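You operate a simulated robot arm through the tools that you are given. There is no shell and no other tool.

Carry out the task below with a simulated robot arm. There is one attempt and no reset: what you move stays moved.

TASK
Wrap the yellow roll in the wrap cradle.
Fine: lay it in, lower the wrap arm, then turn the cradle's knob till blue film covers it twice or more; lift the arm again; the other rolls stay.

It is judged by the outcome, as a careful person would: the job done as asked, and still so three seconds after it is handed in. It fails if anything else is knocked over, pushed out of place, dropped, spilled or broken. A push-on lid holds only when it is set on centred and level and pressed home; a screw cap is set on level and turned clockwise until tight.

THE ROBOT
A 6-joint arm with a two-finger gripper, fixed in place. Base frame: the origin is on the floor under the middle of its stand, x ahead of it, y to its left, z up; the work surface is at about z = 0.86. Lengths are in m, angles in rad, forces in N, time in s.
It reaches about 1.572 m from its shoulder. Its first joint turns from -2.897 to 2.897 rad. Payload 2.45 kg.
Tool frame: the origin (TCP) lies between the finger pads and is the grasp point; the fingertips stand 0.02 m ahead of it; z points along the fingers, y is the line along which they close. The gripper opens to 0.14 m; its body begins 0.168 m behind the TCP.
Orientation is told as [roll, pitch, yaw] about the base's x, y, z axes, in that order, counted from this pose: with the fingers straight down and closing along the base's y, the tool's x points along the base's -x, its y along +y and its z along -z.

THE INTERFACE
- The arm moves only by the tool play_rows. Its argument "rows" is a list of rows, each a list of 3 entries, a list of its own where there are three numbers: the turn, a rotation vector about the base's x, y, z in rad, then the shift along the base's x, y, z in m, then the closure, from 0 (fully open) to 1 (shut). In form: [[[wx, wy, wz], [tx, ty, tz], hand], ...]. A call has 1 to 20 rows; each row shifts and turns the commanded pose from where the row before left it. A row lasts 0.2 s, in which the tool goes at most 0.05 m and 0.15 rad; a call with a longer step from one row to the next is refused whole, and so is a gripper value outside its range. A pose out of reach is approached as far as the arm can. The call stops where the force on the tool passes 90 N (or 10 N more than at its start, if that is more) or the arm is blocked; 0.2 s more then pass. Each finger travels about 0.045 m/s and halts on what it meets, pressing with about 39 N; the grip force reading is that of the motor and also rises with nothing between the fingers. The clock runs only during rows and for 0.2 s after the last one: add rows that do not move to give the fingers time. It gives the time, the measured TCP pose, the force on the tool (base axes), the opening and the grip force at its end, in the units of the frame above (readings bear some noise), with the torque about the TCP (base axes, N m) and any sound that the robot's microphone picked up.
- Cameras (640 x 400 px; columns grow to the right, rows downward): "scene" is fixed at [0.0508, -0.6503, 1.7328]; the picture's right is [0.73, -0.68, 0.00], its down [-0.35, -0.37, -0.86] and it looks along [0.59, 0.63, -0.51] (base axes); focal length 348 px, centre (320, 200). "wrist" rides on the gripper at [0.078, 0.011, -0.209] in the tool frame; the picture's right is [-0.14, 0.99, 0.00], its down [-0.92, -0.13, -0.37] and it looks along [-0.37, -0.05, 0.93] (tool axes); focal length 280 px, centre (320, 200). There is no depth. A picture from a camera that has moved, and an enlarged one, comes with that camera's place and axes in the base frame and with its lens.
- grab_frame(camera): a new picture of that camera. It takes no simulated time.
- enlarge(camera, box): a new picture of the part [left, top, right, bottom] of that camera's present view, enlarged. It takes no simulated time.
- finish_job(): hands the job in; it is judged then, once.

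Nothing tells you positions but the pictures and the camera data. Unless the task says otherwise, let go and move clear before handing in.

The tools are called by a JSON object that holds its "name" and its "arguments". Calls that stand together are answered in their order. play_rows: Moves the arm, as the interface text tells. Its arguments: {"type":"object","properties":{"rows":{"type":"array","items":{"type":"array"}}},"required":["rows"]} The other tools are called the same way: grab_frame (camera) takes a picture; enlarge (camera, box) takes an enlarged picture of a part of a camera's view; finish_job () hands the job in.

At the start:

```text
time: 0.0
eef_pos: [0.6798, -0.125, 1.3734]
orientation: [0.0, 0.0, -0.001]
wrist_force: [0.4, -0.9, 0.2]
wrist_torque: [0.06, -0.01, 0.0]
opening: 0.14
grasp_force: 0.2
```

scene: 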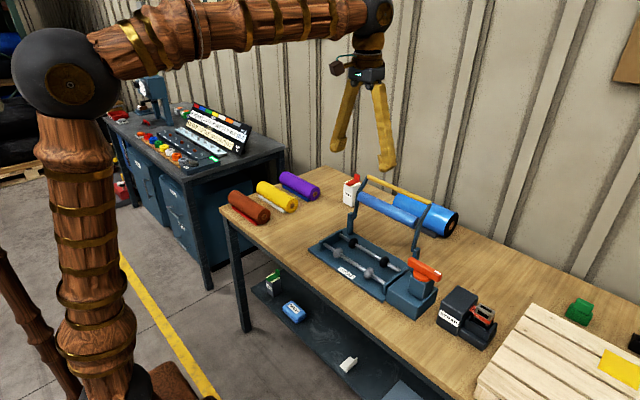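
wrist: 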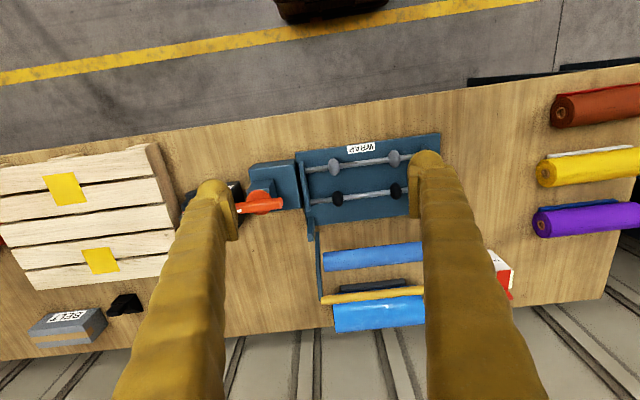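

I see the wrap cradle with two roller rods, a raised wrap arm holding blue film, an orange knob/handle at the near end, and three rolls (red, yellow, purple) to the left. I'll look closer before moving.

{"name": "enlarge", "arguments": {"camera": "scene", "box": [300, 160, 480, 310]}}

{"name": "enlarge", "arguments": {"camera": "scene", "box": [210, 155, 370, 255]}}

{"name": "enlarge", "arguments": {"camera": "wrist", "box": [220, 120, 540, 340]}}

{"name": "enlarge", "arguments": {"camera": "wrist", "box": [480, 60, 640, 260]}}

```text
2.67 times, centred on (390, 235) of scene
camera zoom: at [0.0508, -0.6503, 1.7328], right [0.73, -0.68, 0.0], down [-0.35, -0.37, -0.86], along [0.59, 0.63, -0.51], focal length 928 px, centre (133, 107)
```

zoom: 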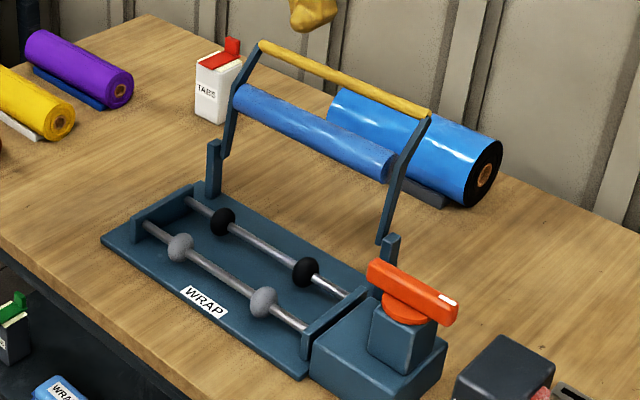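

```text
4.00 times, centred on (290, 205) of scene
camera zoom: at [0.0508, -0.6503, 1.7328], right [0.73, -0.68, 0.0], down [-0.35, -0.37, -0.86], along [0.59, 0.63, -0.51], focal length 1393 px, centre (440, 180)
```

zoom: 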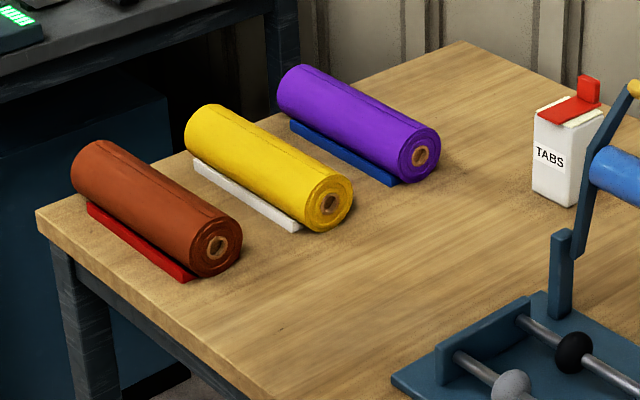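

```text
1.82 times, centred on (380, 230) of wrist
camera zoom: at [0.6009, -0.1145, 1.584], right [0.14, 0.99, 0.0], down [0.92, -0.13, 0.37], along [0.37, -0.05, -0.93], focal length 510 px, centre (211, 146)
```

zoom: 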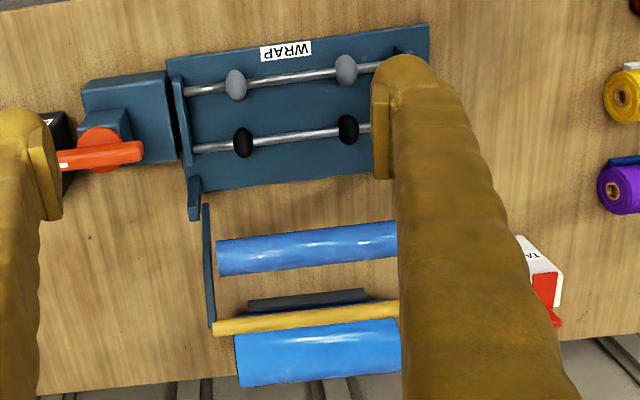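

```text
2.00 times, centred on (560, 160) of wrist
camera zoom: at [0.6009, -0.1145, 1.584], right [0.14, 0.99, 0.0], down [0.92, -0.13, 0.37], along [0.37, -0.05, -0.93], focal length 561 px, centre (-160, 280)
```

zoom: 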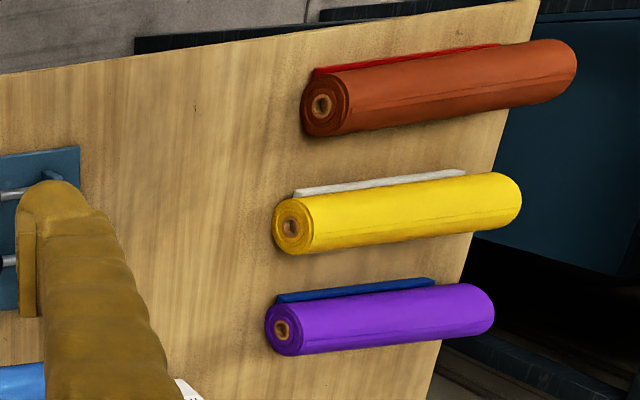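

The yellow roll lies along y at about x 0.888, y 0.435–0.683, with axis z ≈ 0.893. The cradle rods are near x 0.786 and 0.870, centred on y ≈ -0.03. I'll move above the yellow roll with the gripper yawed 90° and look again.

{"name": "play_rows", "arguments": {"rows": [[[0, 0, 0.1428], [0.013, 0.0422, -0.0077], 0.25], [[0, 0, 0.1428], [0.013, 0.0422, -0.0077], 0.25], [[0, 0, 0.1428], [0.013, 0.0422, -0.0077], 0.25], [[0, 0, 0.1428], [0.013, 0.0422, -0.0077], 0.25], [[0, 0, 0.1428], [0.013, 0.0422, -0.0077], 0.25], [[0, 0, 0.1428], [0.013, 0.0422, -0.0077], 0.25], [[0, 0, 0.1428], [0.013, 0.0422, -0.0077], 0.25], [[0, 0, 0.1428], [0.013, 0.0422, -0.0077], 0.25], [[0, 0, 0.1428], [0.013, 0.0422, -0.0077], 0.25], [[0, 0, 0.1428], [0.013, 0.0422, -0.0077], 0.25], [[0, 0, 0.1428], [0.013, 0.0422, -0.0077], 0.25], [[0, 0, 0], [0.013, 0.0422, -0.0077], 0.25], [[0, 0, 0], [0.013, 0.0422, -0.0077], 0.25], [[0, 0, 0], [0.013, 0.0422, -0.0077], 0.25], [[0, 0, 0], [0.013, 0.0422, -0.0077], 0.25], [[0, 0, 0], [0.013, 0.0422, -0.0077], 0.25]]}}

{"name": "grab_frame", "arguments": {"camera": "wrist"}}

{"name": "grab_frame", "arguments": {"camera": "scene"}}

```text
time: 3.4
eef_pos: [0.8881, 0.5497, 1.2524]
orientation: [-0.002, -0.002, 1.572]
wrist_force: [-0.7, -1.0, 1.3]
wrist_torque: [0.07, -0.08, 0.01]
opening: 0.105
grasp_force: 0.0
```

```text
taken
camera wrist: at [0.8764, 0.4713, 1.4628], right [-0.99, 0.14, 0.0], down [0.13, 0.92, 0.37], along [0.05, 0.37, -0.93], focal length 280 px, centre (320, 200)
```

wrist: 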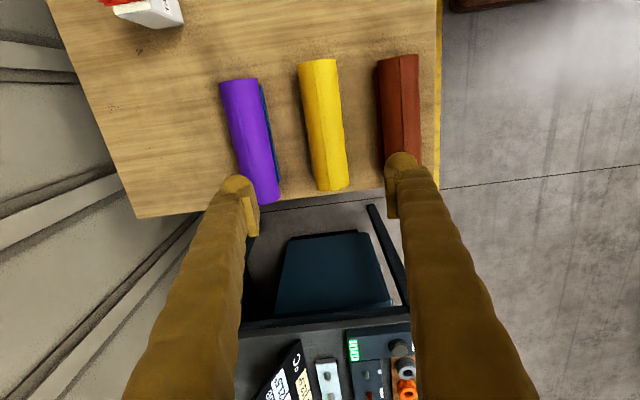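

```text
taken
```

scene: 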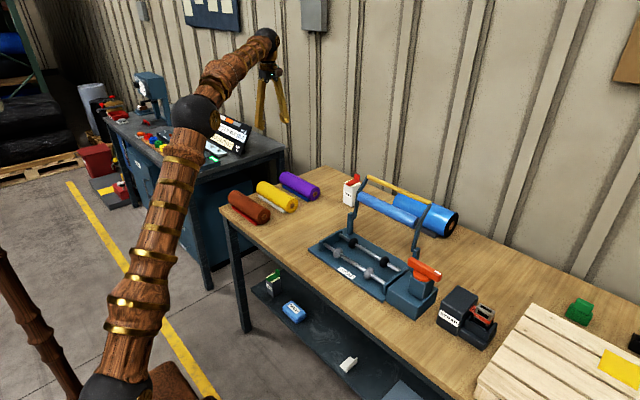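

I'm above the rolls now. The yellow roll's axis reads nearer x ≈ 0.875, with y from about 0.43 to 0.665. I'll drop part way and check the alignment again.

{"name": "play_rows", "arguments": {"rows": [[[0, 0, 0], [-0.002, 0, -0.04], 0.25], [[0, 0, 0], [-0.002, 0, -0.04], 0.25], [[0, 0, 0], [-0.002, 0, -0.04], 0.25], [[0, 0, 0], [-0.002, 0, -0.04], 0.25], [[0, 0, 0], [0, 0, -0.03], 0.25], [[0, 0, 0], [0, 0, 0], 0.25]]}}

{"name": "grab_frame", "arguments": {"camera": "wrist"}}

{"name": "enlarge", "arguments": {"camera": "scene", "box": [210, 100, 370, 230]}}

```text
time: 4.8
eef_pos: [0.8796, 0.5512, 1.0613]
orientation: [0.0, -0.001, 1.571]
wrist_force: [0.1, -0.1, -0.5]
wrist_torque: [-0.05, 0.02, 0.02]
opening: 0.1048
grasp_force: 0.0
```

```text
taken
camera wrist: at [0.8678, 0.4721, 1.2705], right [-0.99, 0.14, 0.0], down [0.13, 0.92, 0.37], along [0.05, 0.37, -0.93], focal length 280 px, centre (320, 200)
```

wrist: 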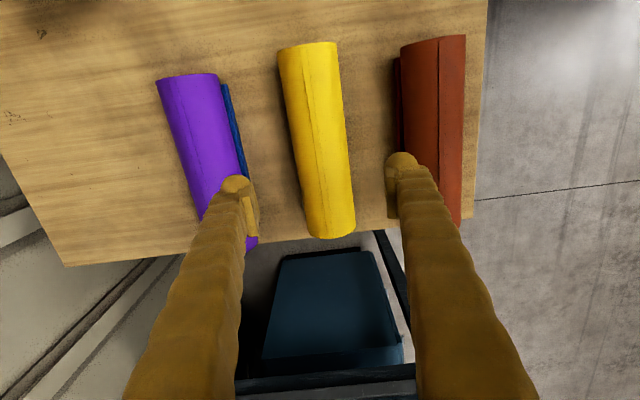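

```text
3.08 times, centred on (290, 165) of scene
camera zoom: at [0.0508, -0.6503, 1.7328], right [0.73, -0.68, 0.0], down [-0.35, -0.37, -0.86], along [0.59, 0.63, -0.51], focal length 1071 px, centre (412, 308)
```

zoom: 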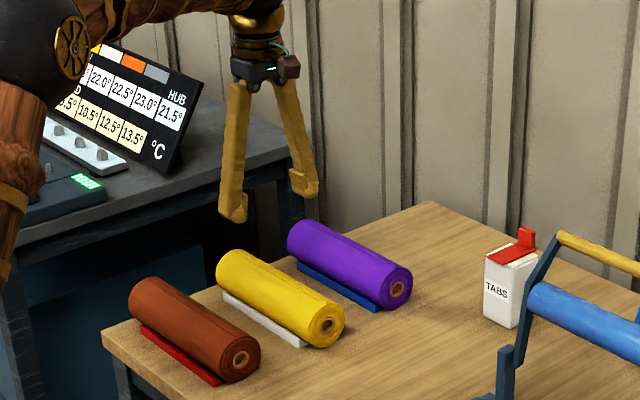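

The yellow roll's axis is at about x 0.876, with its centre at y 0.545, z ≈ 0.894 and radius ≈ 0.034. The chock strip sits under its overhang. I'll descend with the fingers on either side, then close.

{"name": "play_rows", "arguments": {"rows": [[[0, 0, 0], [-0.004, -0.006, -0.03], 0.25], [[0, 0, 0], [0, 0, -0.03], 0.25], [[0, 0, 0], [0, 0, -0.03], 0.25], [[0, 0, 0], [0, 0, -0.03], 0.25], [[0, 0, 0], [0, 0, -0.02], 0.25], [[0, 0, 0], [0, 0, -0.018], 0.25], [[0, 0, 0], [0, 0, 0], 0.25]]}}

{"name": "grab_frame", "arguments": {"camera": "wrist"}}

{"name": "enlarge", "arguments": {"camera": "scene", "box": [210, 130, 370, 230]}}

```text
time: 6.4
eef_pos: [0.8771, 0.5438, 0.9025]
orientation: [0.001, 0.0, 1.573]
wrist_force: [0.2, 0.5, -0.9]
wrist_torque: [0.0, 0.01, -0.03]
opening: 0.105
grasp_force: 0.1
```

```text
taken
camera wrist: at [0.8643, 0.466, 1.1133], right [-0.99, 0.14, 0.0], down [0.13, 0.92, 0.37], along [0.05, 0.37, -0.93], focal length 280 px, centre (320, 200)
```

wrist: 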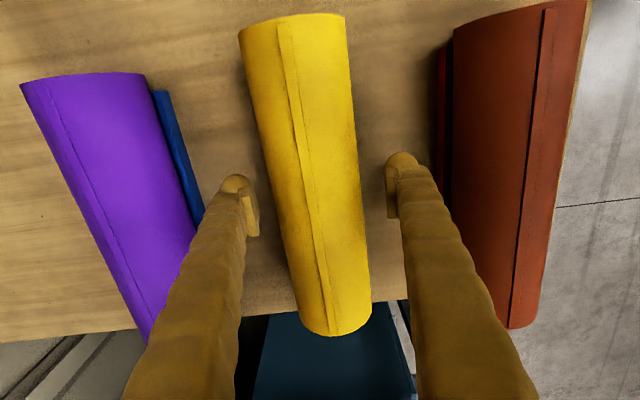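

```text
4.00 times, centred on (290, 180) of scene
camera zoom: at [0.0508, -0.6503, 1.7328], right [0.73, -0.68, 0.0], down [-0.35, -0.37, -0.86], along [0.59, 0.63, -0.51], focal length 1393 px, centre (440, 280)
```

zoom: 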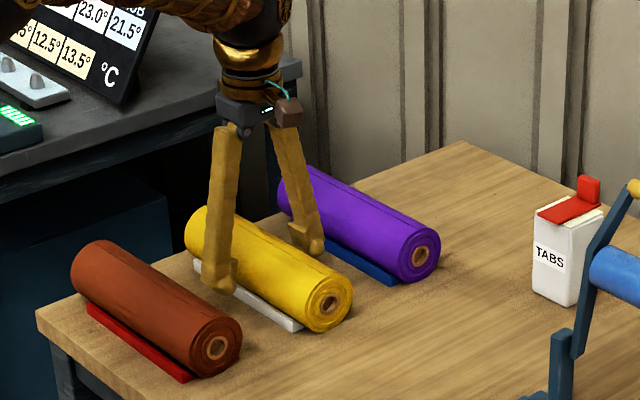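

The fingers straddle the roll and are nearly centred. I'll shift a hair toward +x and close.

{"name": "play_rows", "arguments": {"rows": [[[0, 0, 0], [0.002, 0, 0], 0.25], [[0, 0, 0], [0, 0, 0], 0.45], [[0, 0, 0], [0, 0, 0], 0.6], [[0, 0, 0], [0, 0, 0], 0.8], [[0, 0, 0], [0, 0, 0], 1.0], [[0, 0, 0], [0, 0, 0], 1.0], [[0, 0, 0], [0, 0, 0], 1.0]]}}

{"name": "grab_frame", "arguments": {"camera": "wrist"}}

```text
time: 8.0
eef_pos: [0.878, 0.5448, 0.9037]
orientation: [0.0, 0.001, 1.572]
wrist_force: [3.7, -0.6, 1.3]
wrist_torque: [-0.02, -0.05, 0.25]
opening: 0.0705
grasp_force: 39.2
```

```text
taken
camera wrist: at [0.8666, 0.4657, 1.1132], right [-0.99, 0.14, 0.0], down [0.13, 0.92, 0.37], along [0.05, 0.37, -0.93], focal length 280 px, centre (320, 200)
```

wrist: 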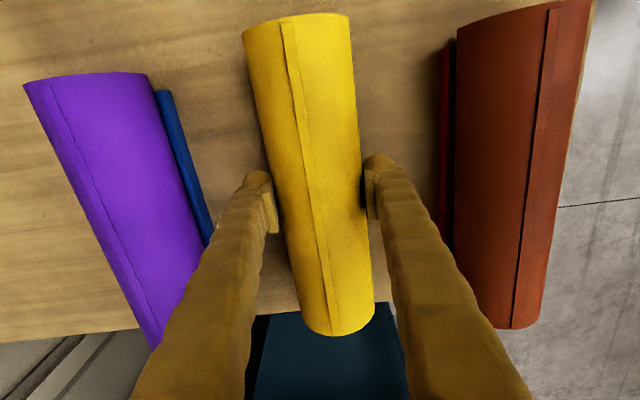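

The roll is gripped at 0.0705 m. I'll lift it straight up and check that it stays level.

{"name": "play_rows", "arguments": {"rows": [[[0, 0, 0], [0, 0, 0.01], 1.0], [[0, 0, 0], [0, 0, 0.02], 1.0], [[0, 0, 0], [0, 0, 0.03], 1.0], [[0, 0, 0], [0, 0, 0.04], 1.0], [[0, 0, 0], [0, 0, 0.04], 1.0], [[0, 0, 0], [0, 0, 0.04], 1.0], [[0, 0, 0], [0, 0, 0.04], 1.0], [[0, 0, 0], [0, 0, 0.04], 1.0], [[0, 0, 0], [0, 0, 0.04], 1.0], [[0, 0, 0], [0, 0, 0.02], 1.0], [[0, 0, 0], [0, 0, 0], 1.0]]}}

{"name": "grab_frame", "arguments": {"camera": "wrist"}}

{"name": "grab_frame", "arguments": {"camera": "scene"}}

```text
time: 10.4
eef_pos: [0.8783, 0.5442, 1.2224]
orientation: [0.0, 0.0, 1.57]
wrist_force: [0.6, -0.3, -9.6]
wrist_torque: [-0.02, -0.03, -0.01]
opening: 0.0701
grasp_force: 39.2
```

```text
taken
camera wrist: at [0.8658, 0.4656, 1.4324], right [-0.99, 0.14, 0.0], down [0.13, 0.92, 0.37], along [0.05, 0.37, -0.93], focal length 280 px, centre (320, 200)
```

wrist: 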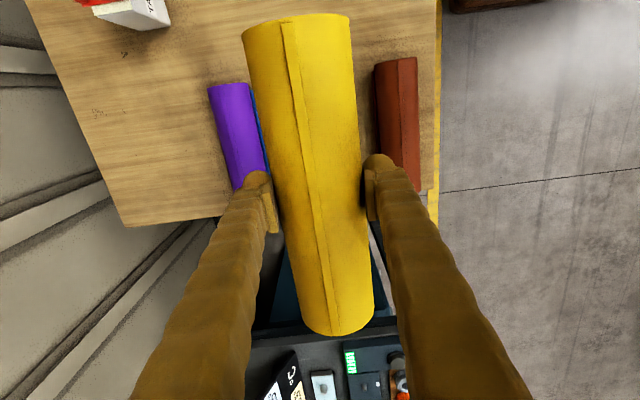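

```text
taken
```

scene: 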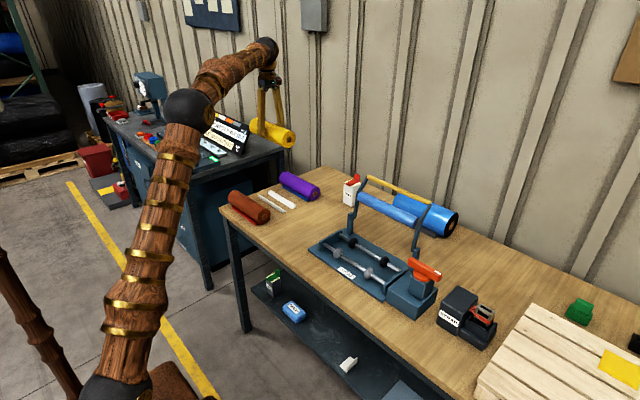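

The roll is held level and weighs about 1 kg. I'll carry it beside the cradle on the robot side, so the wrist camera can see the cradle past the roll.

{"name": "play_rows", "arguments": {"rows": [[[0, 0, 0], [-0.008, -0.02, 0], 1.0], [[0, 0, 0], [-0.0156, -0.041, 0], 1.0], [[0, 0, 0], [-0.0156, -0.041, 0], 1.0], [[0, 0, 0], [-0.0156, -0.041, 0], 1.0], [[0, 0, 0], [-0.0156, -0.041, 0], 1.0], [[0, 0, 0], [-0.0156, -0.041, 0], 1.0], [[0, 0, 0], [-0.0156, -0.041, 0], 1.0], [[0, 0, 0], [-0.0156, -0.041, 0], 1.0], [[0, 0, 0], [-0.0156, -0.041, 0], 1.0], [[0, 0, 0], [-0.0156, -0.041, 0], 1.0], [[0, 0, 0], [-0.0156, -0.041, 0], 1.0], [[0, 0, 0], [-0.0156, -0.041, 0], 1.0], [[0, 0, 0], [-0.0156, -0.041, 0], 1.0], [[0, 0, 0], [-0.0156, -0.041, 0], 1.0], [[0, 0, 0], [-0.007, -0.021, 0], 1.0], [[0, 0, 0], [0, 0, 0], 1.0]]}}

{"name": "grab_frame", "arguments": {"camera": "wrist"}}

{"name": "grab_frame", "arguments": {"camera": "scene"}}

```text
time: 13.8
eef_pos: [0.6609, -0.0293, 1.2228]
orientation: [0.001, 0.0, 1.57]
wrist_force: [0.8, 0.8, -9.0]
wrist_torque: [-0.04, 0.01, 0.0]
opening: 0.0703
grasp_force: 39.5
```

```text
taken
camera wrist: at [0.6481, -0.1086, 1.4319], right [-0.99, 0.14, 0.0], down [0.13, 0.92, 0.37], along [0.05, 0.37, -0.93], focal length 280 px, centre (320, 200)
```

wrist: 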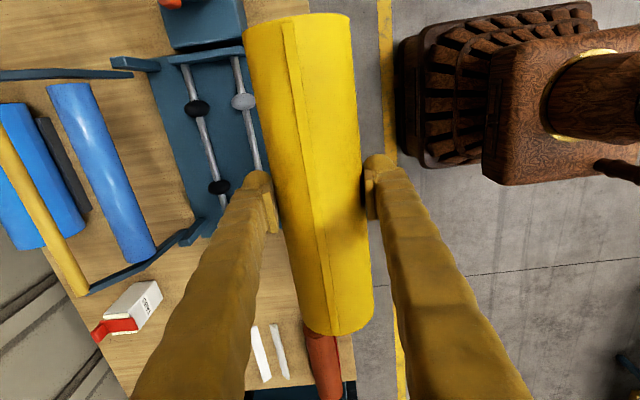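

```text
taken
```

scene: 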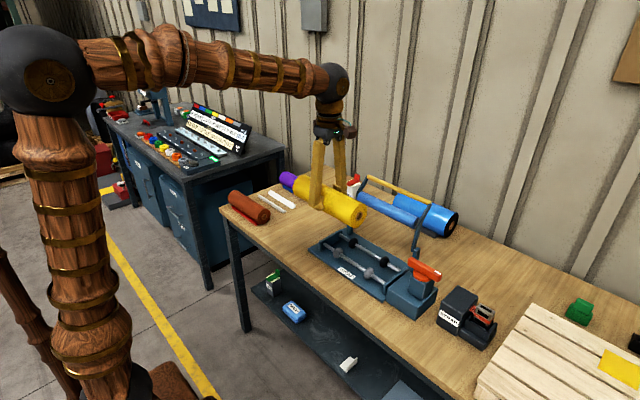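

{"name": "enlarge", "arguments": {"camera": "wrist", "box": [0, 0, 280, 300]}}

{"name": "enlarge", "arguments": {"camera": "scene", "box": [300, 170, 460, 310]}}

```text
1.33 times, centred on (140, 150) of wrist
camera zoom: at [0.6481, -0.1086, 1.4319], right [-0.99, 0.14, 0.0], down [0.13, 0.92, 0.37], along [0.05, 0.37, -0.93], focal length 374 px, centre (560, 267)
```

zoom: 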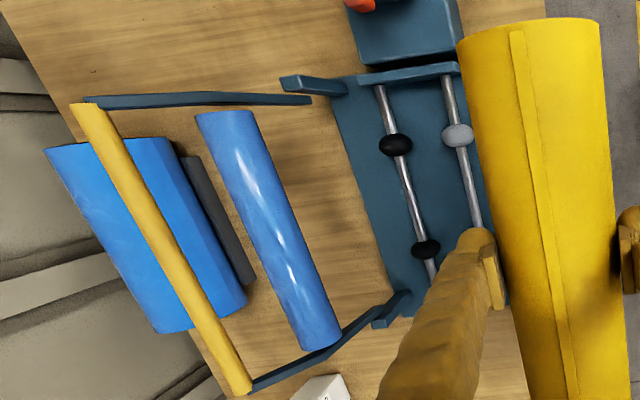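

```text
2.86 times, centred on (380, 240) of scene
camera zoom: at [0.0508, -0.6503, 1.7328], right [0.73, -0.68, 0.0], down [-0.35, -0.37, -0.86], along [0.59, 0.63, -0.51], focal length 995 px, centre (149, 86)
```

zoom: 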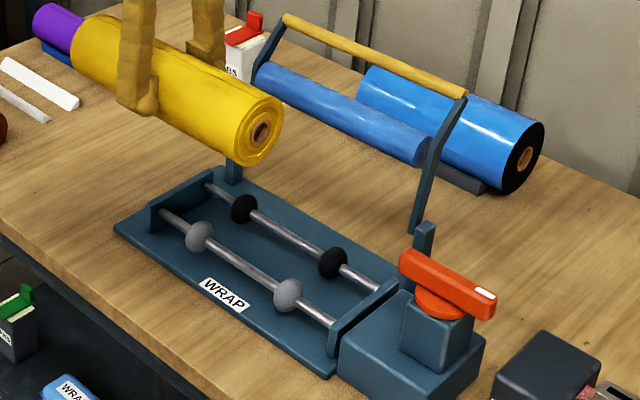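

Both views agree on the cradle: rods at x ≈ 0.786 and 0.871, its middle at x ≈ 0.829, y ≈ -0.031, and end plates near y -0.176 and +0.112. I'll bring the roll over the middle and down to just above it, then check.

{"name": "play_rows", "arguments": {"rows": [[[0, 0, 0], [0.03, -0.001, 0], 1.0], [[0, 0, 0], [0.04, -0.001, 0], 1.0], [[0, 0, 0], [0.04, -0.001, 0], 1.0], [[0, 0, 0], [0.04, 0, 0], 1.0], [[0, 0, 0], [0.018, 0, -0.02], 1.0], [[0, 0, 0], [0, 0, -0.04], 1.0], [[0, 0, 0], [0, 0, -0.04], 1.0], [[0, 0, 0], [0, 0, -0.04], 1.0], [[0, 0, 0], [0, 0, -0.04], 1.0], [[0, 0, 0], [0, 0, -0.03], 1.0], [[0, 0, 0], [0, 0, 0], 1.0]]}}

{"name": "grab_frame", "arguments": {"camera": "wrist"}}

{"name": "enlarge", "arguments": {"camera": "scene", "box": [300, 150, 460, 310]}}

```text
time: 16.2
eef_pos: [0.8271, -0.0322, 1.0137]
orientation: [-0.001, 0.0, 1.57]
wrist_force: [-0.5, 0.5, -10.5]
wrist_torque: [-0.03, 0.0, 0.02]
opening: 0.0706
grasp_force: 38.7
```

```text
taken
camera wrist: at [0.8165, -0.1122, 1.2225], right [-0.99, 0.14, 0.0], down [0.13, 0.92, 0.37], along [0.05, 0.37, -0.93], focal length 280 px, centre (320, 200)
```

wrist: 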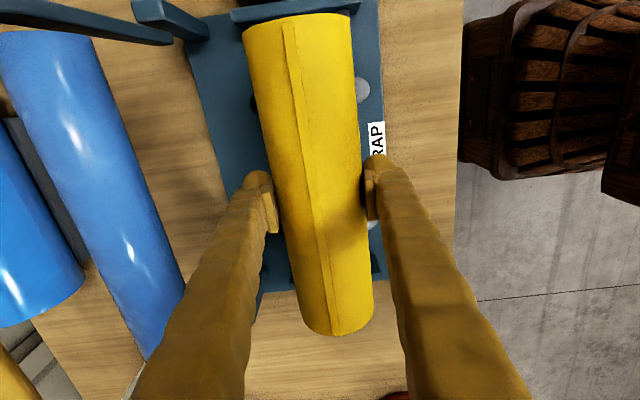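

```text
2.50 times, centred on (380, 230) of scene
camera zoom: at [0.0508, -0.6503, 1.7328], right [0.73, -0.68, 0.0], down [-0.35, -0.37, -0.86], along [0.59, 0.63, -0.51], focal length 870 px, centre (170, 125)
```

zoom: 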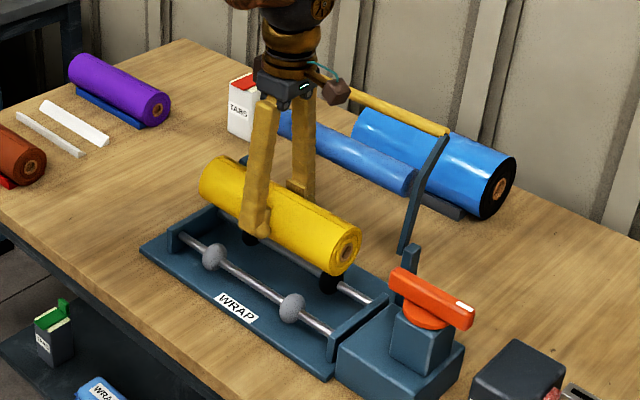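

The roll is aligned over the cradle. I'll lower it gently and watch the vertical force for when it touches the rollers.

{"name": "play_rows", "arguments": {"rows": [[[0, 0, 0], [0, 0, -0.02], 1.0], [[0, 0, 0], [0, 0, -0.02], 1.0], [[0, 0, 0], [0, 0, -0.012], 1.0], [[0, 0, 0], [0, 0, -0.003], 1.0], [[0, 0, 0], [0, 0, -0.003], 1.0], [[0, 0, 0], [0, 0, 0], 1.0]]}}

{"name": "enlarge", "arguments": {"camera": "scene", "box": [320, 190, 440, 300]}}

```text
time: 17.6
eef_pos: [0.8292, -0.0325, 0.9555]
orientation: [0.001, -0.001, 1.571]
wrist_force: [-0.1, 0.1, -8.5]
wrist_torque: [0.0, 0.0, -0.01]
opening: 0.0704
grasp_force: 38.8
```

```text
3.64 times, centred on (380, 245) of scene
camera zoom: at [0.0508, -0.6503, 1.7328], right [0.73, -0.68, 0.0], down [-0.35, -0.37, -0.86], along [0.59, 0.63, -0.51], focal length 1266 px, centre (102, 36)
```

zoom: 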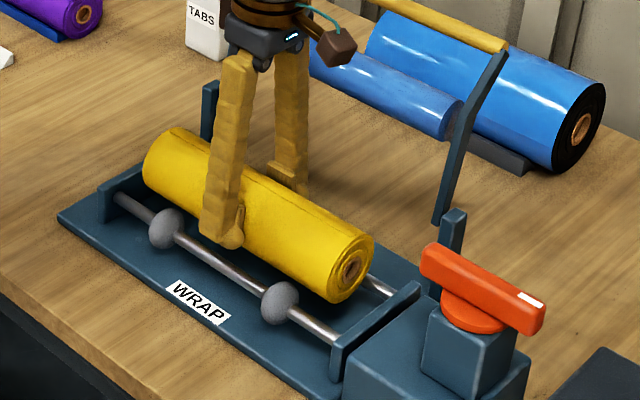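

{"name": "play_rows", "arguments": {"rows": [[[0, 0, 0], [0, 0, -0.003], 1.0], [[0, 0, 0], [0, 0, -0.003], 1.0], [[0, 0, 0], [0, 0, 0], 1.0]]}}

```text
time: 18.4
eef_pos: [0.8289, -0.0323, 0.9497]
orientation: [-0.002, -0.001, 1.57]
wrist_force: [7.8, -2.3, -3.1]
wrist_torque: [0.46, -0.01, -0.5]
opening: 0.0701
grasp_force: 39.0
```

The roll is starting to touch on the -x side. I'll ease it slightly toward +x and continue down.

{"name": "play_rows", "arguments": {"rows": [[[0, 0, 0], [0.0015, 0, 0], 1.0], [[0, 0, 0], [0, 0, -0.002], 1.0], [[0, 0, 0], [0, 0, 0], 1.0]]}}

{"name": "enlarge", "arguments": {"camera": "scene", "box": [320, 190, 440, 300]}}

{"name": "grab_frame", "arguments": {"camera": "wrist"}}

```text
time: 19.2
eef_pos: [0.8311, -0.0327, 0.9482]
orientation: [-0.002, 0.0, 1.569]
wrist_force: [-4.8, -2.0, 22.2]
wrist_torque: [-0.04, 0.04, -0.2]
opening: 0.0703
grasp_force: 38.6
```

```text
3.64 times, centred on (380, 245) of scene
camera zoom: at [0.0508, -0.6503, 1.7328], right [0.73, -0.68, 0.0], down [-0.35, -0.37, -0.86], along [0.59, 0.63, -0.51], focal length 1266 px, centre (102, 36)
```

zoom: 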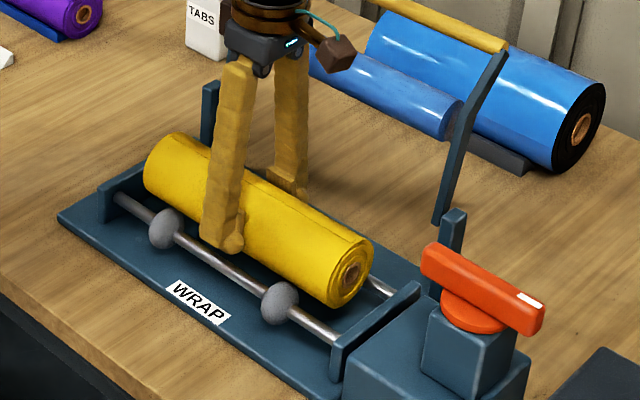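

```text
taken
camera wrist: at [0.8178, -0.1113, 1.1583], right [-0.99, 0.14, 0.0], down [0.13, 0.92, 0.37], along [0.05, 0.37, -0.93], focal length 280 px, centre (320, 200)
```

wrist: 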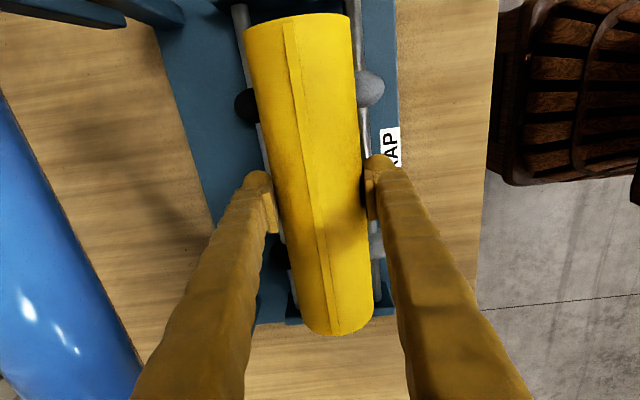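

The roll rests on all its rollers, since the upward force is now positive. I'll relax slightly and open the fingers.

{"name": "play_rows", "arguments": {"rows": [[[0, 0, 0], [0, 0, 0.001], 1.0], [[0, 0, 0], [0, 0, 0], 0.48], [[0, 0, 0], [0, 0, 0], 0.42], [[0, 0, 0], [0, 0, 0], 0.36], [[0, 0, 0], [0, 0, 0], 0.32], [[0, 0, 0], [0, 0, 0], 0.32]]}}

{"name": "grab_frame", "arguments": {"camera": "wrist"}}

{"name": "enlarge", "arguments": {"camera": "scene", "box": [320, 190, 440, 300]}}

```text
time: 20.6
eef_pos: [0.8308, -0.033, 0.9479]
orientation: [0.001, 0.001, 1.57]
wrist_force: [0.5, 0.0, -0.4]
wrist_torque: [0.03, -0.03, -0.01]
opening: 0.0951
grasp_force: 0.1
```

```text
taken
camera wrist: at [0.818, -0.1112, 1.1581], right [-0.99, 0.14, 0.0], down [0.13, 0.92, 0.37], along [0.05, 0.37, -0.93], focal length 280 px, centre (320, 200)
```

wrist: 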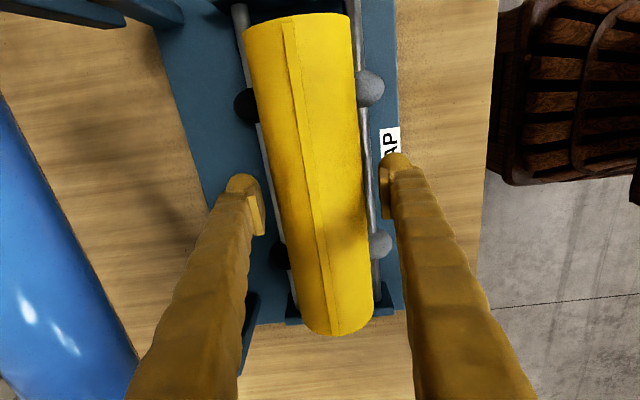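

```text
3.64 times, centred on (380, 245) of scene
camera zoom: at [0.0508, -0.6503, 1.7328], right [0.73, -0.68, 0.0], down [-0.35, -0.37, -0.86], along [0.59, 0.63, -0.51], focal length 1266 px, centre (102, 36)
```

zoom: 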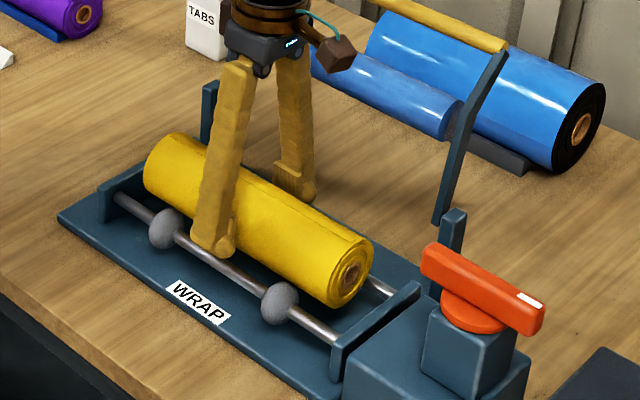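

The yellow roll is lying in the cradle. I'll go straight up and look at the wrap arm's handle before lowering it.

{"name": "play_rows", "arguments": {"rows": [[[0, 0, 0], [0, 0, 0.02], 0.32], [[0, 0, 0], [0, 0, 0.04], 0.32], [[0, 0, 0], [0, 0, 0.045], 0.32], [[0, 0, 0], [0, 0, 0.045], 0.32], [[0, 0, 0], [0, 0, 0.045], 0.32], [[0, 0, 0], [0, 0, 0.045], 0.32], [[0, 0, 0], [0, 0, 0.045], 0.32], [[0, 0, 0], [0, 0, 0.04], 0.32], [[0, 0, 0], [0, 0, 0], 0.6]]}}

{"name": "grab_frame", "arguments": {"camera": "wrist"}}

{"name": "enlarge", "arguments": {"camera": "scene", "box": [310, 160, 470, 310]}}

```text
time: 22.6
eef_pos: [0.8295, -0.0332, 1.2729]
orientation: [0.001, -0.001, 1.572]
wrist_force: [-0.7, 0.8, 0.0]
wrist_torque: [0.01, 0.0, 0.0]
opening: 0.061
grasp_force: 0.1
```

```text
taken
camera wrist: at [0.8181, -0.1118, 1.4833], right [-0.99, 0.14, 0.0], down [0.13, 0.92, 0.37], along [0.05, 0.37, -0.93], focal length 280 px, centre (320, 200)
```

wrist: 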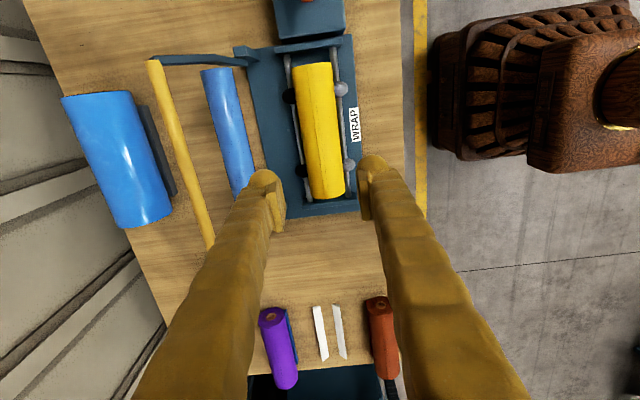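

```text
2.67 times, centred on (390, 235) of scene
camera zoom: at [0.0508, -0.6503, 1.7328], right [0.73, -0.68, 0.0], down [-0.35, -0.37, -0.86], along [0.59, 0.63, -0.51], focal length 928 px, centre (133, 107)
```

zoom: 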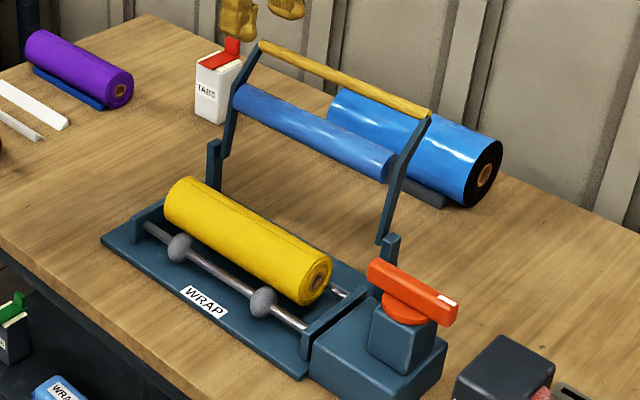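

{"name": "enlarge", "arguments": {"camera": "wrist", "box": [50, 0, 370, 260]}}

{"name": "enlarge", "arguments": {"camera": "scene", "box": [380, 170, 460, 310]}}

```text
1.54 times, centred on (210, 130) of wrist
camera zoom: at [0.8181, -0.1118, 1.4833], right [-0.99, 0.14, 0.0], down [0.13, 0.92, 0.37], along [0.05, 0.37, -0.93], focal length 431 px, centre (489, 308)
```

zoom: 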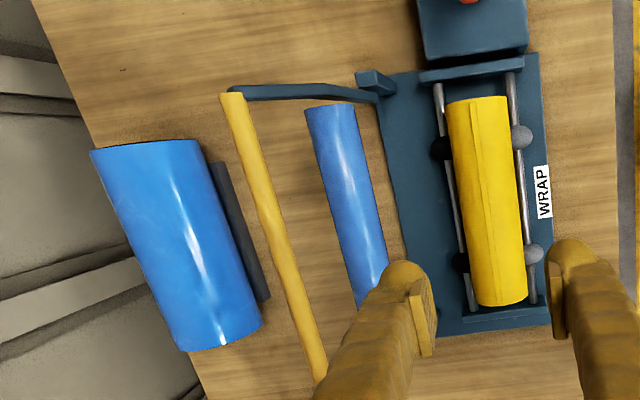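

```text
2.86 times, centred on (420, 240) of scene
camera zoom: at [0.0508, -0.6503, 1.7328], right [0.73, -0.68, 0.0], down [-0.35, -0.37, -0.86], along [0.59, 0.63, -0.51], focal length 995 px, centre (34, 86)
```

zoom: 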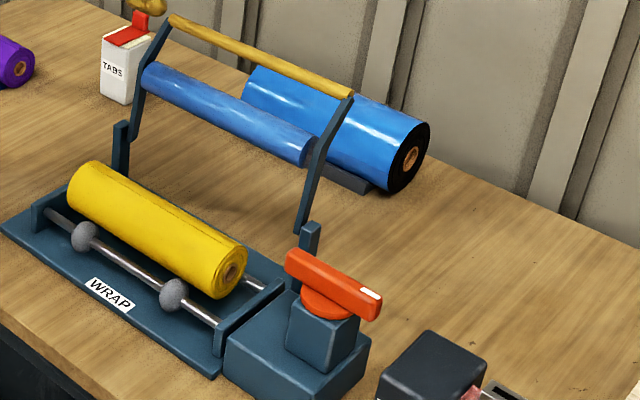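

I put the handle at about x ≈ 1.00, z ≈ 1.128, spanning y -0.165 to 0.095. I'll move over it with the fingers straddling it in x and check up close.

{"name": "play_rows", "arguments": {"rows": [[[0, 0, 0], [0.04, 0, 0], 0.55], [[0, 0, 0], [0.04, 0, 0], 0.55], [[0, 0, 0], [0.045, 0, 0], 0.55], [[0, 0, 0], [0.043, 0, -0.02], 0.55], [[0, 0, 0], [0, 0, -0.03], 0.55], [[0, 0, 0], [0, 0, -0.02], 0.55], [[0, 0, 0], [0, 0, 0], 0.55]]}}

{"name": "grab_frame", "arguments": {"camera": "wrist"}}

{"name": "enlarge", "arguments": {"camera": "scene", "box": [320, 130, 480, 270]}}

```text
time: 24.2
eef_pos: [0.9975, -0.0336, 1.2035]
orientation: [0.0, 0.0, 1.572]
wrist_force: [0.1, -1.1, 0.3]
wrist_torque: [0.03, -0.01, -0.04]
opening: 0.0629
grasp_force: 0.1
```

```text
taken
camera wrist: at [0.9854, -0.1122, 1.4131], right [-0.99, 0.14, 0.0], down [0.13, 0.92, 0.37], along [0.05, 0.37, -0.93], focal length 280 px, centre (320, 200)
```

wrist: 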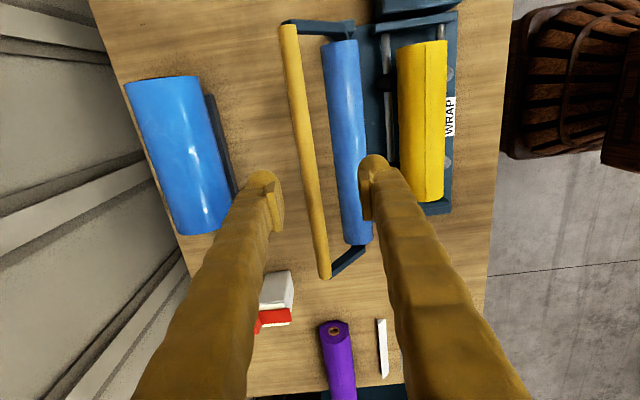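

```text
2.86 times, centred on (400, 200) of scene
camera zoom: at [0.0508, -0.6503, 1.7328], right [0.73, -0.68, 0.0], down [-0.35, -0.37, -0.86], along [0.59, 0.63, -0.51], focal length 995 px, centre (91, 200)
```

zoom: 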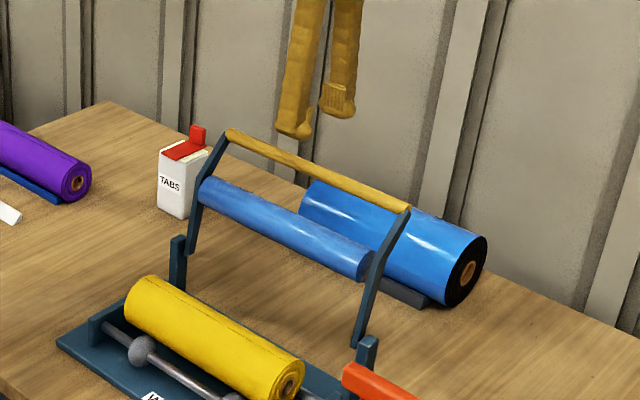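

The handle is at about x 1.007, z 1.124, and the film roller at x 0.958, z 1.068. I'll lower the fingers around the handle and close them to a loose cage.

{"name": "play_rows", "arguments": {"rows": [[[0, 0, 0], [0.0085, 0, 0], 0.55], [[0, 0, 0], [0, 0, -0.03], 0.55], [[0, 0, 0], [0, 0, -0.03], 0.55], [[0, 0, 0], [0, 0, -0.018], 0.55], [[0, 0, 0], [0, 0, 0], 0.65], [[0, 0, 0], [0, 0, 0], 0.76], [[0, 0, 0], [0, 0, 0], 0.76], [[0, 0, 0], [0, 0, 0], 0.76]]}}

{"name": "grab_frame", "arguments": {"camera": "wrist"}}

{"name": "enlarge", "arguments": {"camera": "scene", "box": [320, 130, 480, 270]}}

```text
time: 26.0
eef_pos: [1.0078, -0.0326, 1.1254]
orientation: [0.0, 0.001, 1.569]
wrist_force: [0.0, 0.2, 0.5]
wrist_torque: [0.01, -0.01, -0.01]
opening: 0.0337
grasp_force: 0.0
```

```text
taken
camera wrist: at [0.9949, -0.1121, 1.3347], right [-0.99, 0.14, 0.0], down [0.13, 0.92, 0.37], along [0.05, 0.37, -0.93], focal length 280 px, centre (320, 200)
```

wrist: 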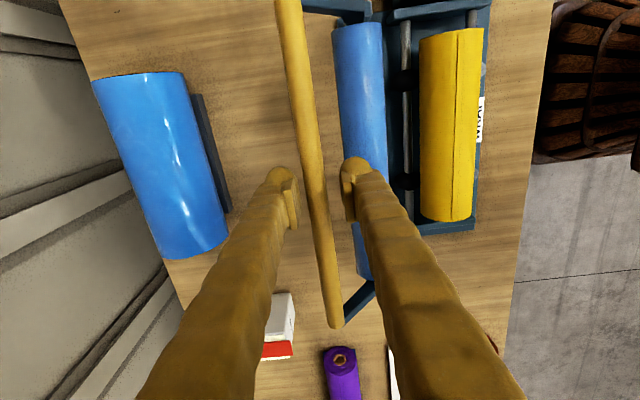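

```text
2.86 times, centred on (400, 200) of scene
camera zoom: at [0.0508, -0.6503, 1.7328], right [0.73, -0.68, 0.0], down [-0.35, -0.37, -0.86], along [0.59, 0.63, -0.51], focal length 995 px, centre (91, 200)
```

zoom: 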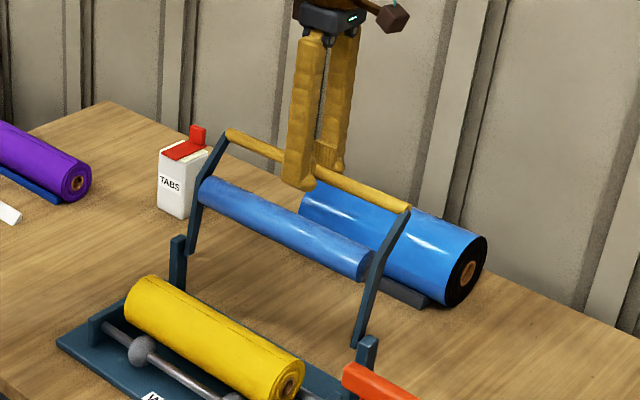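

The bar is caged between the fingers. I'll pull it through the first part of the arc toward the robot and check how it follows.

{"name": "play_rows", "arguments": {"rows": [[[0, 0, 0], [-0.0113, 0, 0.0034], 0.76], [[0, 0, 0], [-0.0113, 0, 0.0034], 0.76], [[0, 0, 0], [-0.012, 0, 0.0019], 0.76], [[0, 0, 0], [-0.012, 0, 0.0019], 0.76], [[0, 0, 0], [-0.0122, 0, 0.0003], 0.76], [[0, 0, 0], [-0.0122, 0, 0.0002], 0.76]]}}

{"name": "grab_frame", "arguments": {"camera": "wrist"}}

{"name": "enlarge", "arguments": {"camera": "scene", "box": [320, 130, 480, 270]}}

```text
time: 27.4
eef_pos: [0.9346, -0.0333, 1.1359]
orientation: [-0.001, -0.001, 1.573]
wrist_force: [0.6, 0.3, 0.1]
wrist_torque: [-0.01, 0.02, -0.03]
opening: 0.0334
grasp_force: 0.1
```

```text
taken
camera wrist: at [0.9235, -0.1119, 1.3455], right [-0.99, 0.14, 0.0], down [0.13, 0.92, 0.37], along [0.05, 0.37, -0.93], focal length 280 px, centre (320, 200)
```

wrist: 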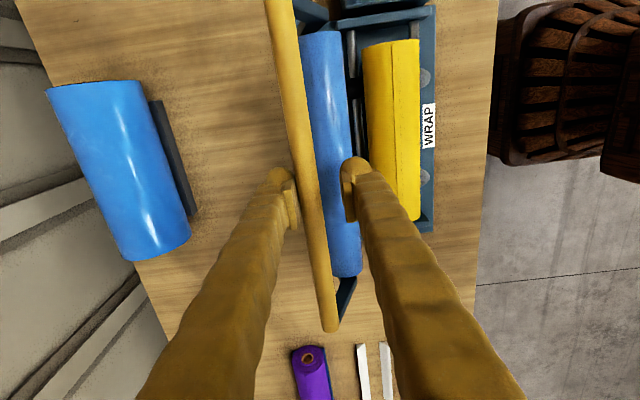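

```text
2.86 times, centred on (400, 200) of scene
camera zoom: at [0.0508, -0.6503, 1.7328], right [0.73, -0.68, 0.0], down [-0.35, -0.37, -0.86], along [0.59, 0.63, -0.51], focal length 995 px, centre (91, 200)
```

zoom: 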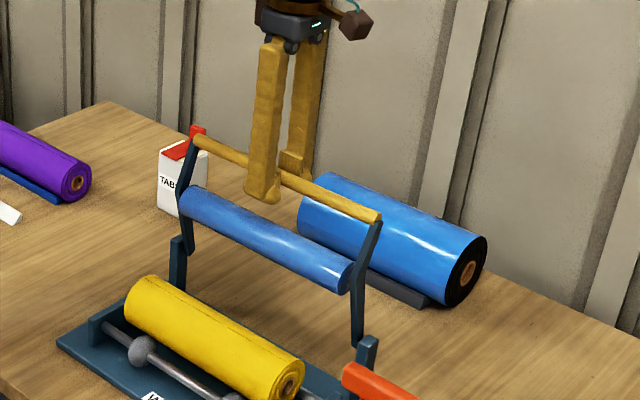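

The handle follows with almost no force. I'll tighten the cage a little and continue along the arc past vertical.

{"name": "play_rows", "arguments": {"rows": [[[0, 0, 0], [0, 0, 0], 0.82], [[0, 0, 0], [-0.0121, 0, -0.0015], 0.82], [[0, 0, 0], [-0.0121, 0, -0.0015], 0.82], [[0, 0, 0], [-0.0119, 0, -0.0032], 0.82], [[0, 0, 0], [-0.0118, 0, -0.0032], 0.82], [[0, 0, 0], [-0.0113, 0, -0.0047], 0.82], [[0, 0, 0], [-0.0112, 0, -0.0048], 0.82], [[0, 0, 0], [-0.0105, 0, -0.0063], 0.82], [[0, 0, 0], [-0.0104, 0, -0.0063], 0.82]]}}

{"name": "grab_frame", "arguments": {"camera": "wrist"}}

{"name": "enlarge", "arguments": {"camera": "scene", "box": [300, 130, 460, 310]}}

```text
time: 29.4
eef_pos: [0.8438, -0.032, 1.1047]
orientation: [0.001, 0.001, 1.569]
wrist_force: [-3.2, -0.2, 1.1]
wrist_torque: [-0.01, 0.03, -0.02]
opening: 0.0268
grasp_force: 1.1
```

```text
taken
camera wrist: at [0.8322, -0.1113, 1.3147], right [-0.99, 0.14, 0.0], down [0.13, 0.92, 0.37], along [0.05, 0.37, -0.93], focal length 280 px, centre (320, 200)
```

wrist: 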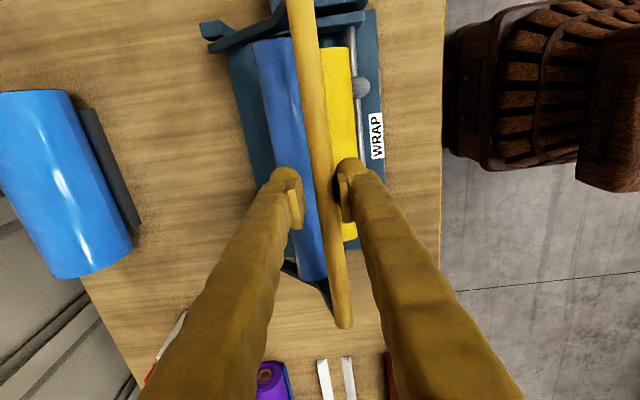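

```text
2.22 times, centred on (380, 220) of scene
camera zoom: at [0.0508, -0.6503, 1.7328], right [0.73, -0.68, 0.0], down [-0.35, -0.37, -0.86], along [0.59, 0.63, -0.51], focal length 774 px, centre (187, 156)
```

zoom: 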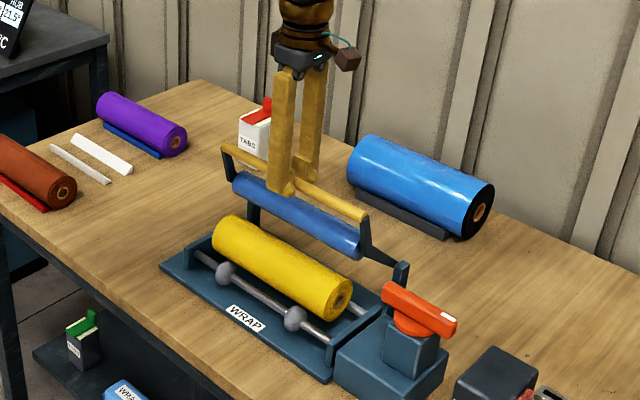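

The arm is coming down under control and now leans on the near finger. I'll continue to the point where the film roller meets the roll.

{"name": "play_rows", "arguments": {"rows": [[[0, 0, 0], [-0.0096, 0, -0.0077], 0.82], [[0, 0, 0], [-0.0095, 0, -0.0077], 0.82], [[0, 0, 0], [-0.0083, 0, -0.0089], 0.82], [[0, 0, 0], [-0.0083, 0, -0.009], 0.82], [[0, 0, 0], [-0.004, 0, -0.005], 0.82], [[0, 0, 0], [0, 0, 0], 0.82]]}}

{"name": "grab_frame", "arguments": {"camera": "wrist"}}

{"name": "enlarge", "arguments": {"camera": "scene", "box": [310, 170, 450, 300]}}

```text
time: 30.8
eef_pos: [0.804, -0.0322, 1.0667]
orientation: [0.001, 0.001, 1.57]
wrist_force: [-1.0, -0.2, 0.1]
wrist_torque: [-0.01, 0.04, 0.01]
opening: 0.0264
grasp_force: 0.9
```

```text
taken
camera wrist: at [0.7922, -0.1116, 1.2756], right [-0.99, 0.14, 0.0], down [0.13, 0.92, 0.37], along [0.05, 0.37, -0.93], focal length 280 px, centre (320, 200)
```

wrist: 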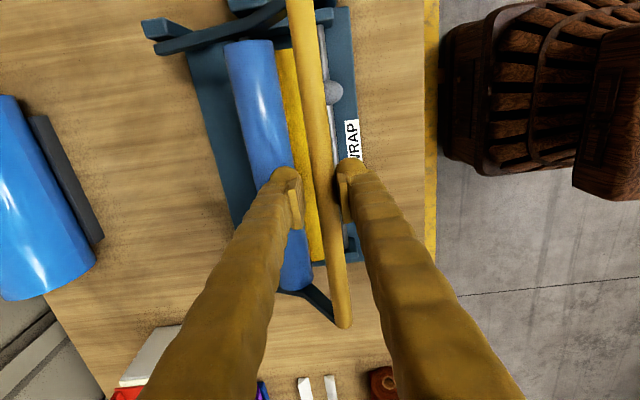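

```text
3.08 times, centred on (380, 235) of scene
camera zoom: at [0.0508, -0.6503, 1.7328], right [0.73, -0.68, 0.0], down [-0.35, -0.37, -0.86], along [0.59, 0.63, -0.51], focal length 1071 px, centre (135, 92)
```

zoom: 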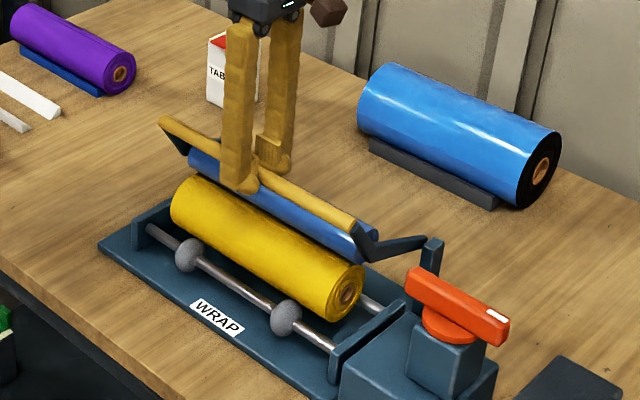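

{"name": "play_rows", "arguments": {"rows": [[[0, 0, 0], [-0.004, 0, -0.006], 0.82], [[0, 0, 0], [-0.004, 0, -0.006], 0.82], [[0, 0, 0], [0, 0, 0], 0.82]]}}

{"name": "enlarge", "arguments": {"camera": "scene", "box": [310, 170, 450, 300]}}

{"name": "grab_frame", "arguments": {"camera": "wrist"}}

```text
time: 31.6
eef_pos: [0.7946, -0.0327, 1.0545]
orientation: [0.0, 0.002, 1.57]
wrist_force: [-0.4, -0.6, -0.3]
wrist_torque: [-0.03, 0.03, -0.04]
opening: 0.0252
grasp_force: 0.0
```

```text
3.08 times, centred on (380, 235) of scene
camera zoom: at [0.0508, -0.6503, 1.7328], right [0.73, -0.68, 0.0], down [-0.35, -0.37, -0.86], along [0.59, 0.63, -0.51], focal length 1071 px, centre (135, 92)
```

zoom: 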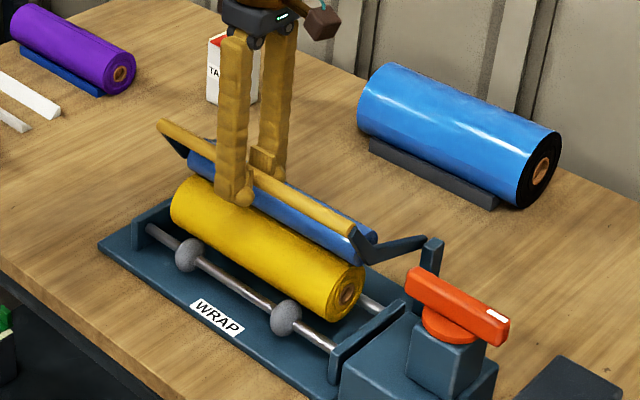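

```text
taken
camera wrist: at [0.7843, -0.1116, 1.2642], right [-0.99, 0.14, 0.0], down [0.13, 0.92, 0.37], along [0.05, 0.37, -0.93], focal length 280 px, centre (320, 200)
```

wrist: 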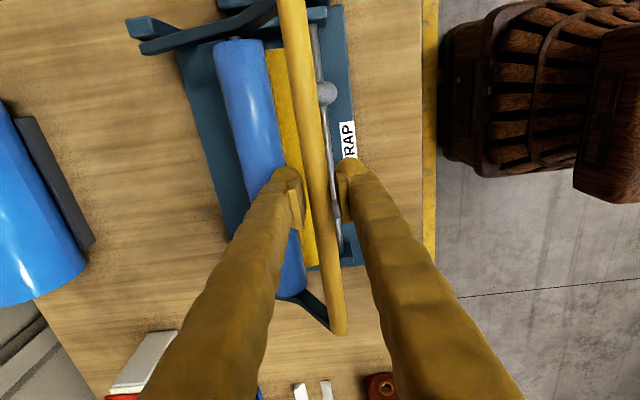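

The handle has stopped following and carries no load, so the film roller seems to rest on the roll. I'll open up, rise clear and look to confirm.

{"name": "play_rows", "arguments": {"rows": [[[0, 0, 0], [0, 0, 0], 0.6], [[0, 0, 0], [0, 0, 0], 0.55], [[0, 0, 0], [0, 0, 0], 0.55], [[0, 0, 0], [0, 0, 0.03], 0.55], [[0, 0, 0], [0, 0, 0.04], 0.55], [[0, 0, 0], [0, 0, 0.04], 0.55], [[0, 0, 0], [0, 0, 0.04], 0.55], [[0, 0, 0], [0, 0, 0.04], 0.55], [[0, 0, 0], [0, 0, 0], 0.55]]}}

{"name": "grab_frame", "arguments": {"camera": "wrist"}}

{"name": "enlarge", "arguments": {"camera": "scene", "box": [310, 170, 450, 300]}}

```text
time: 33.6
eef_pos: [0.7968, -0.0329, 1.2442]
orientation: [0.0, 0.0, 1.57]
wrist_force: [-0.2, -0.7, -0.2]
wrist_torque: [0.03, 0.03, 0.0]
opening: 0.063
grasp_force: 0.1
```

```text
taken
camera wrist: at [0.7843, -0.1113, 1.453], right [-0.99, 0.14, 0.0], down [0.13, 0.92, 0.37], along [0.05, 0.37, -0.93], focal length 280 px, centre (320, 200)
```

wrist: 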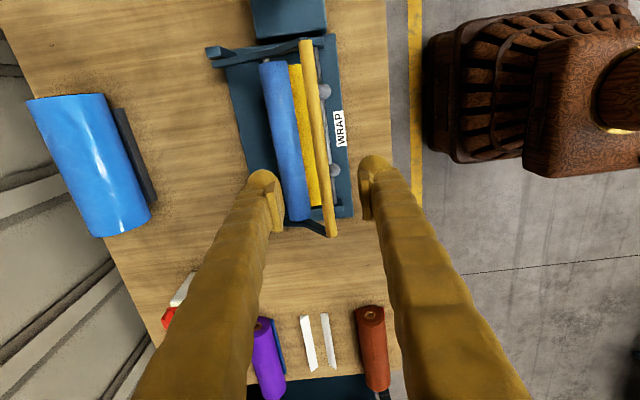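

```text
3.08 times, centred on (380, 235) of scene
camera zoom: at [0.0508, -0.6503, 1.7328], right [0.73, -0.68, 0.0], down [-0.35, -0.37, -0.86], along [0.59, 0.63, -0.51], focal length 1071 px, centre (135, 92)
```

zoom: 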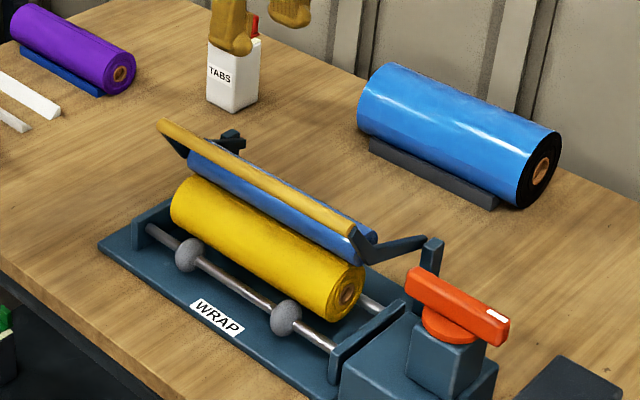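

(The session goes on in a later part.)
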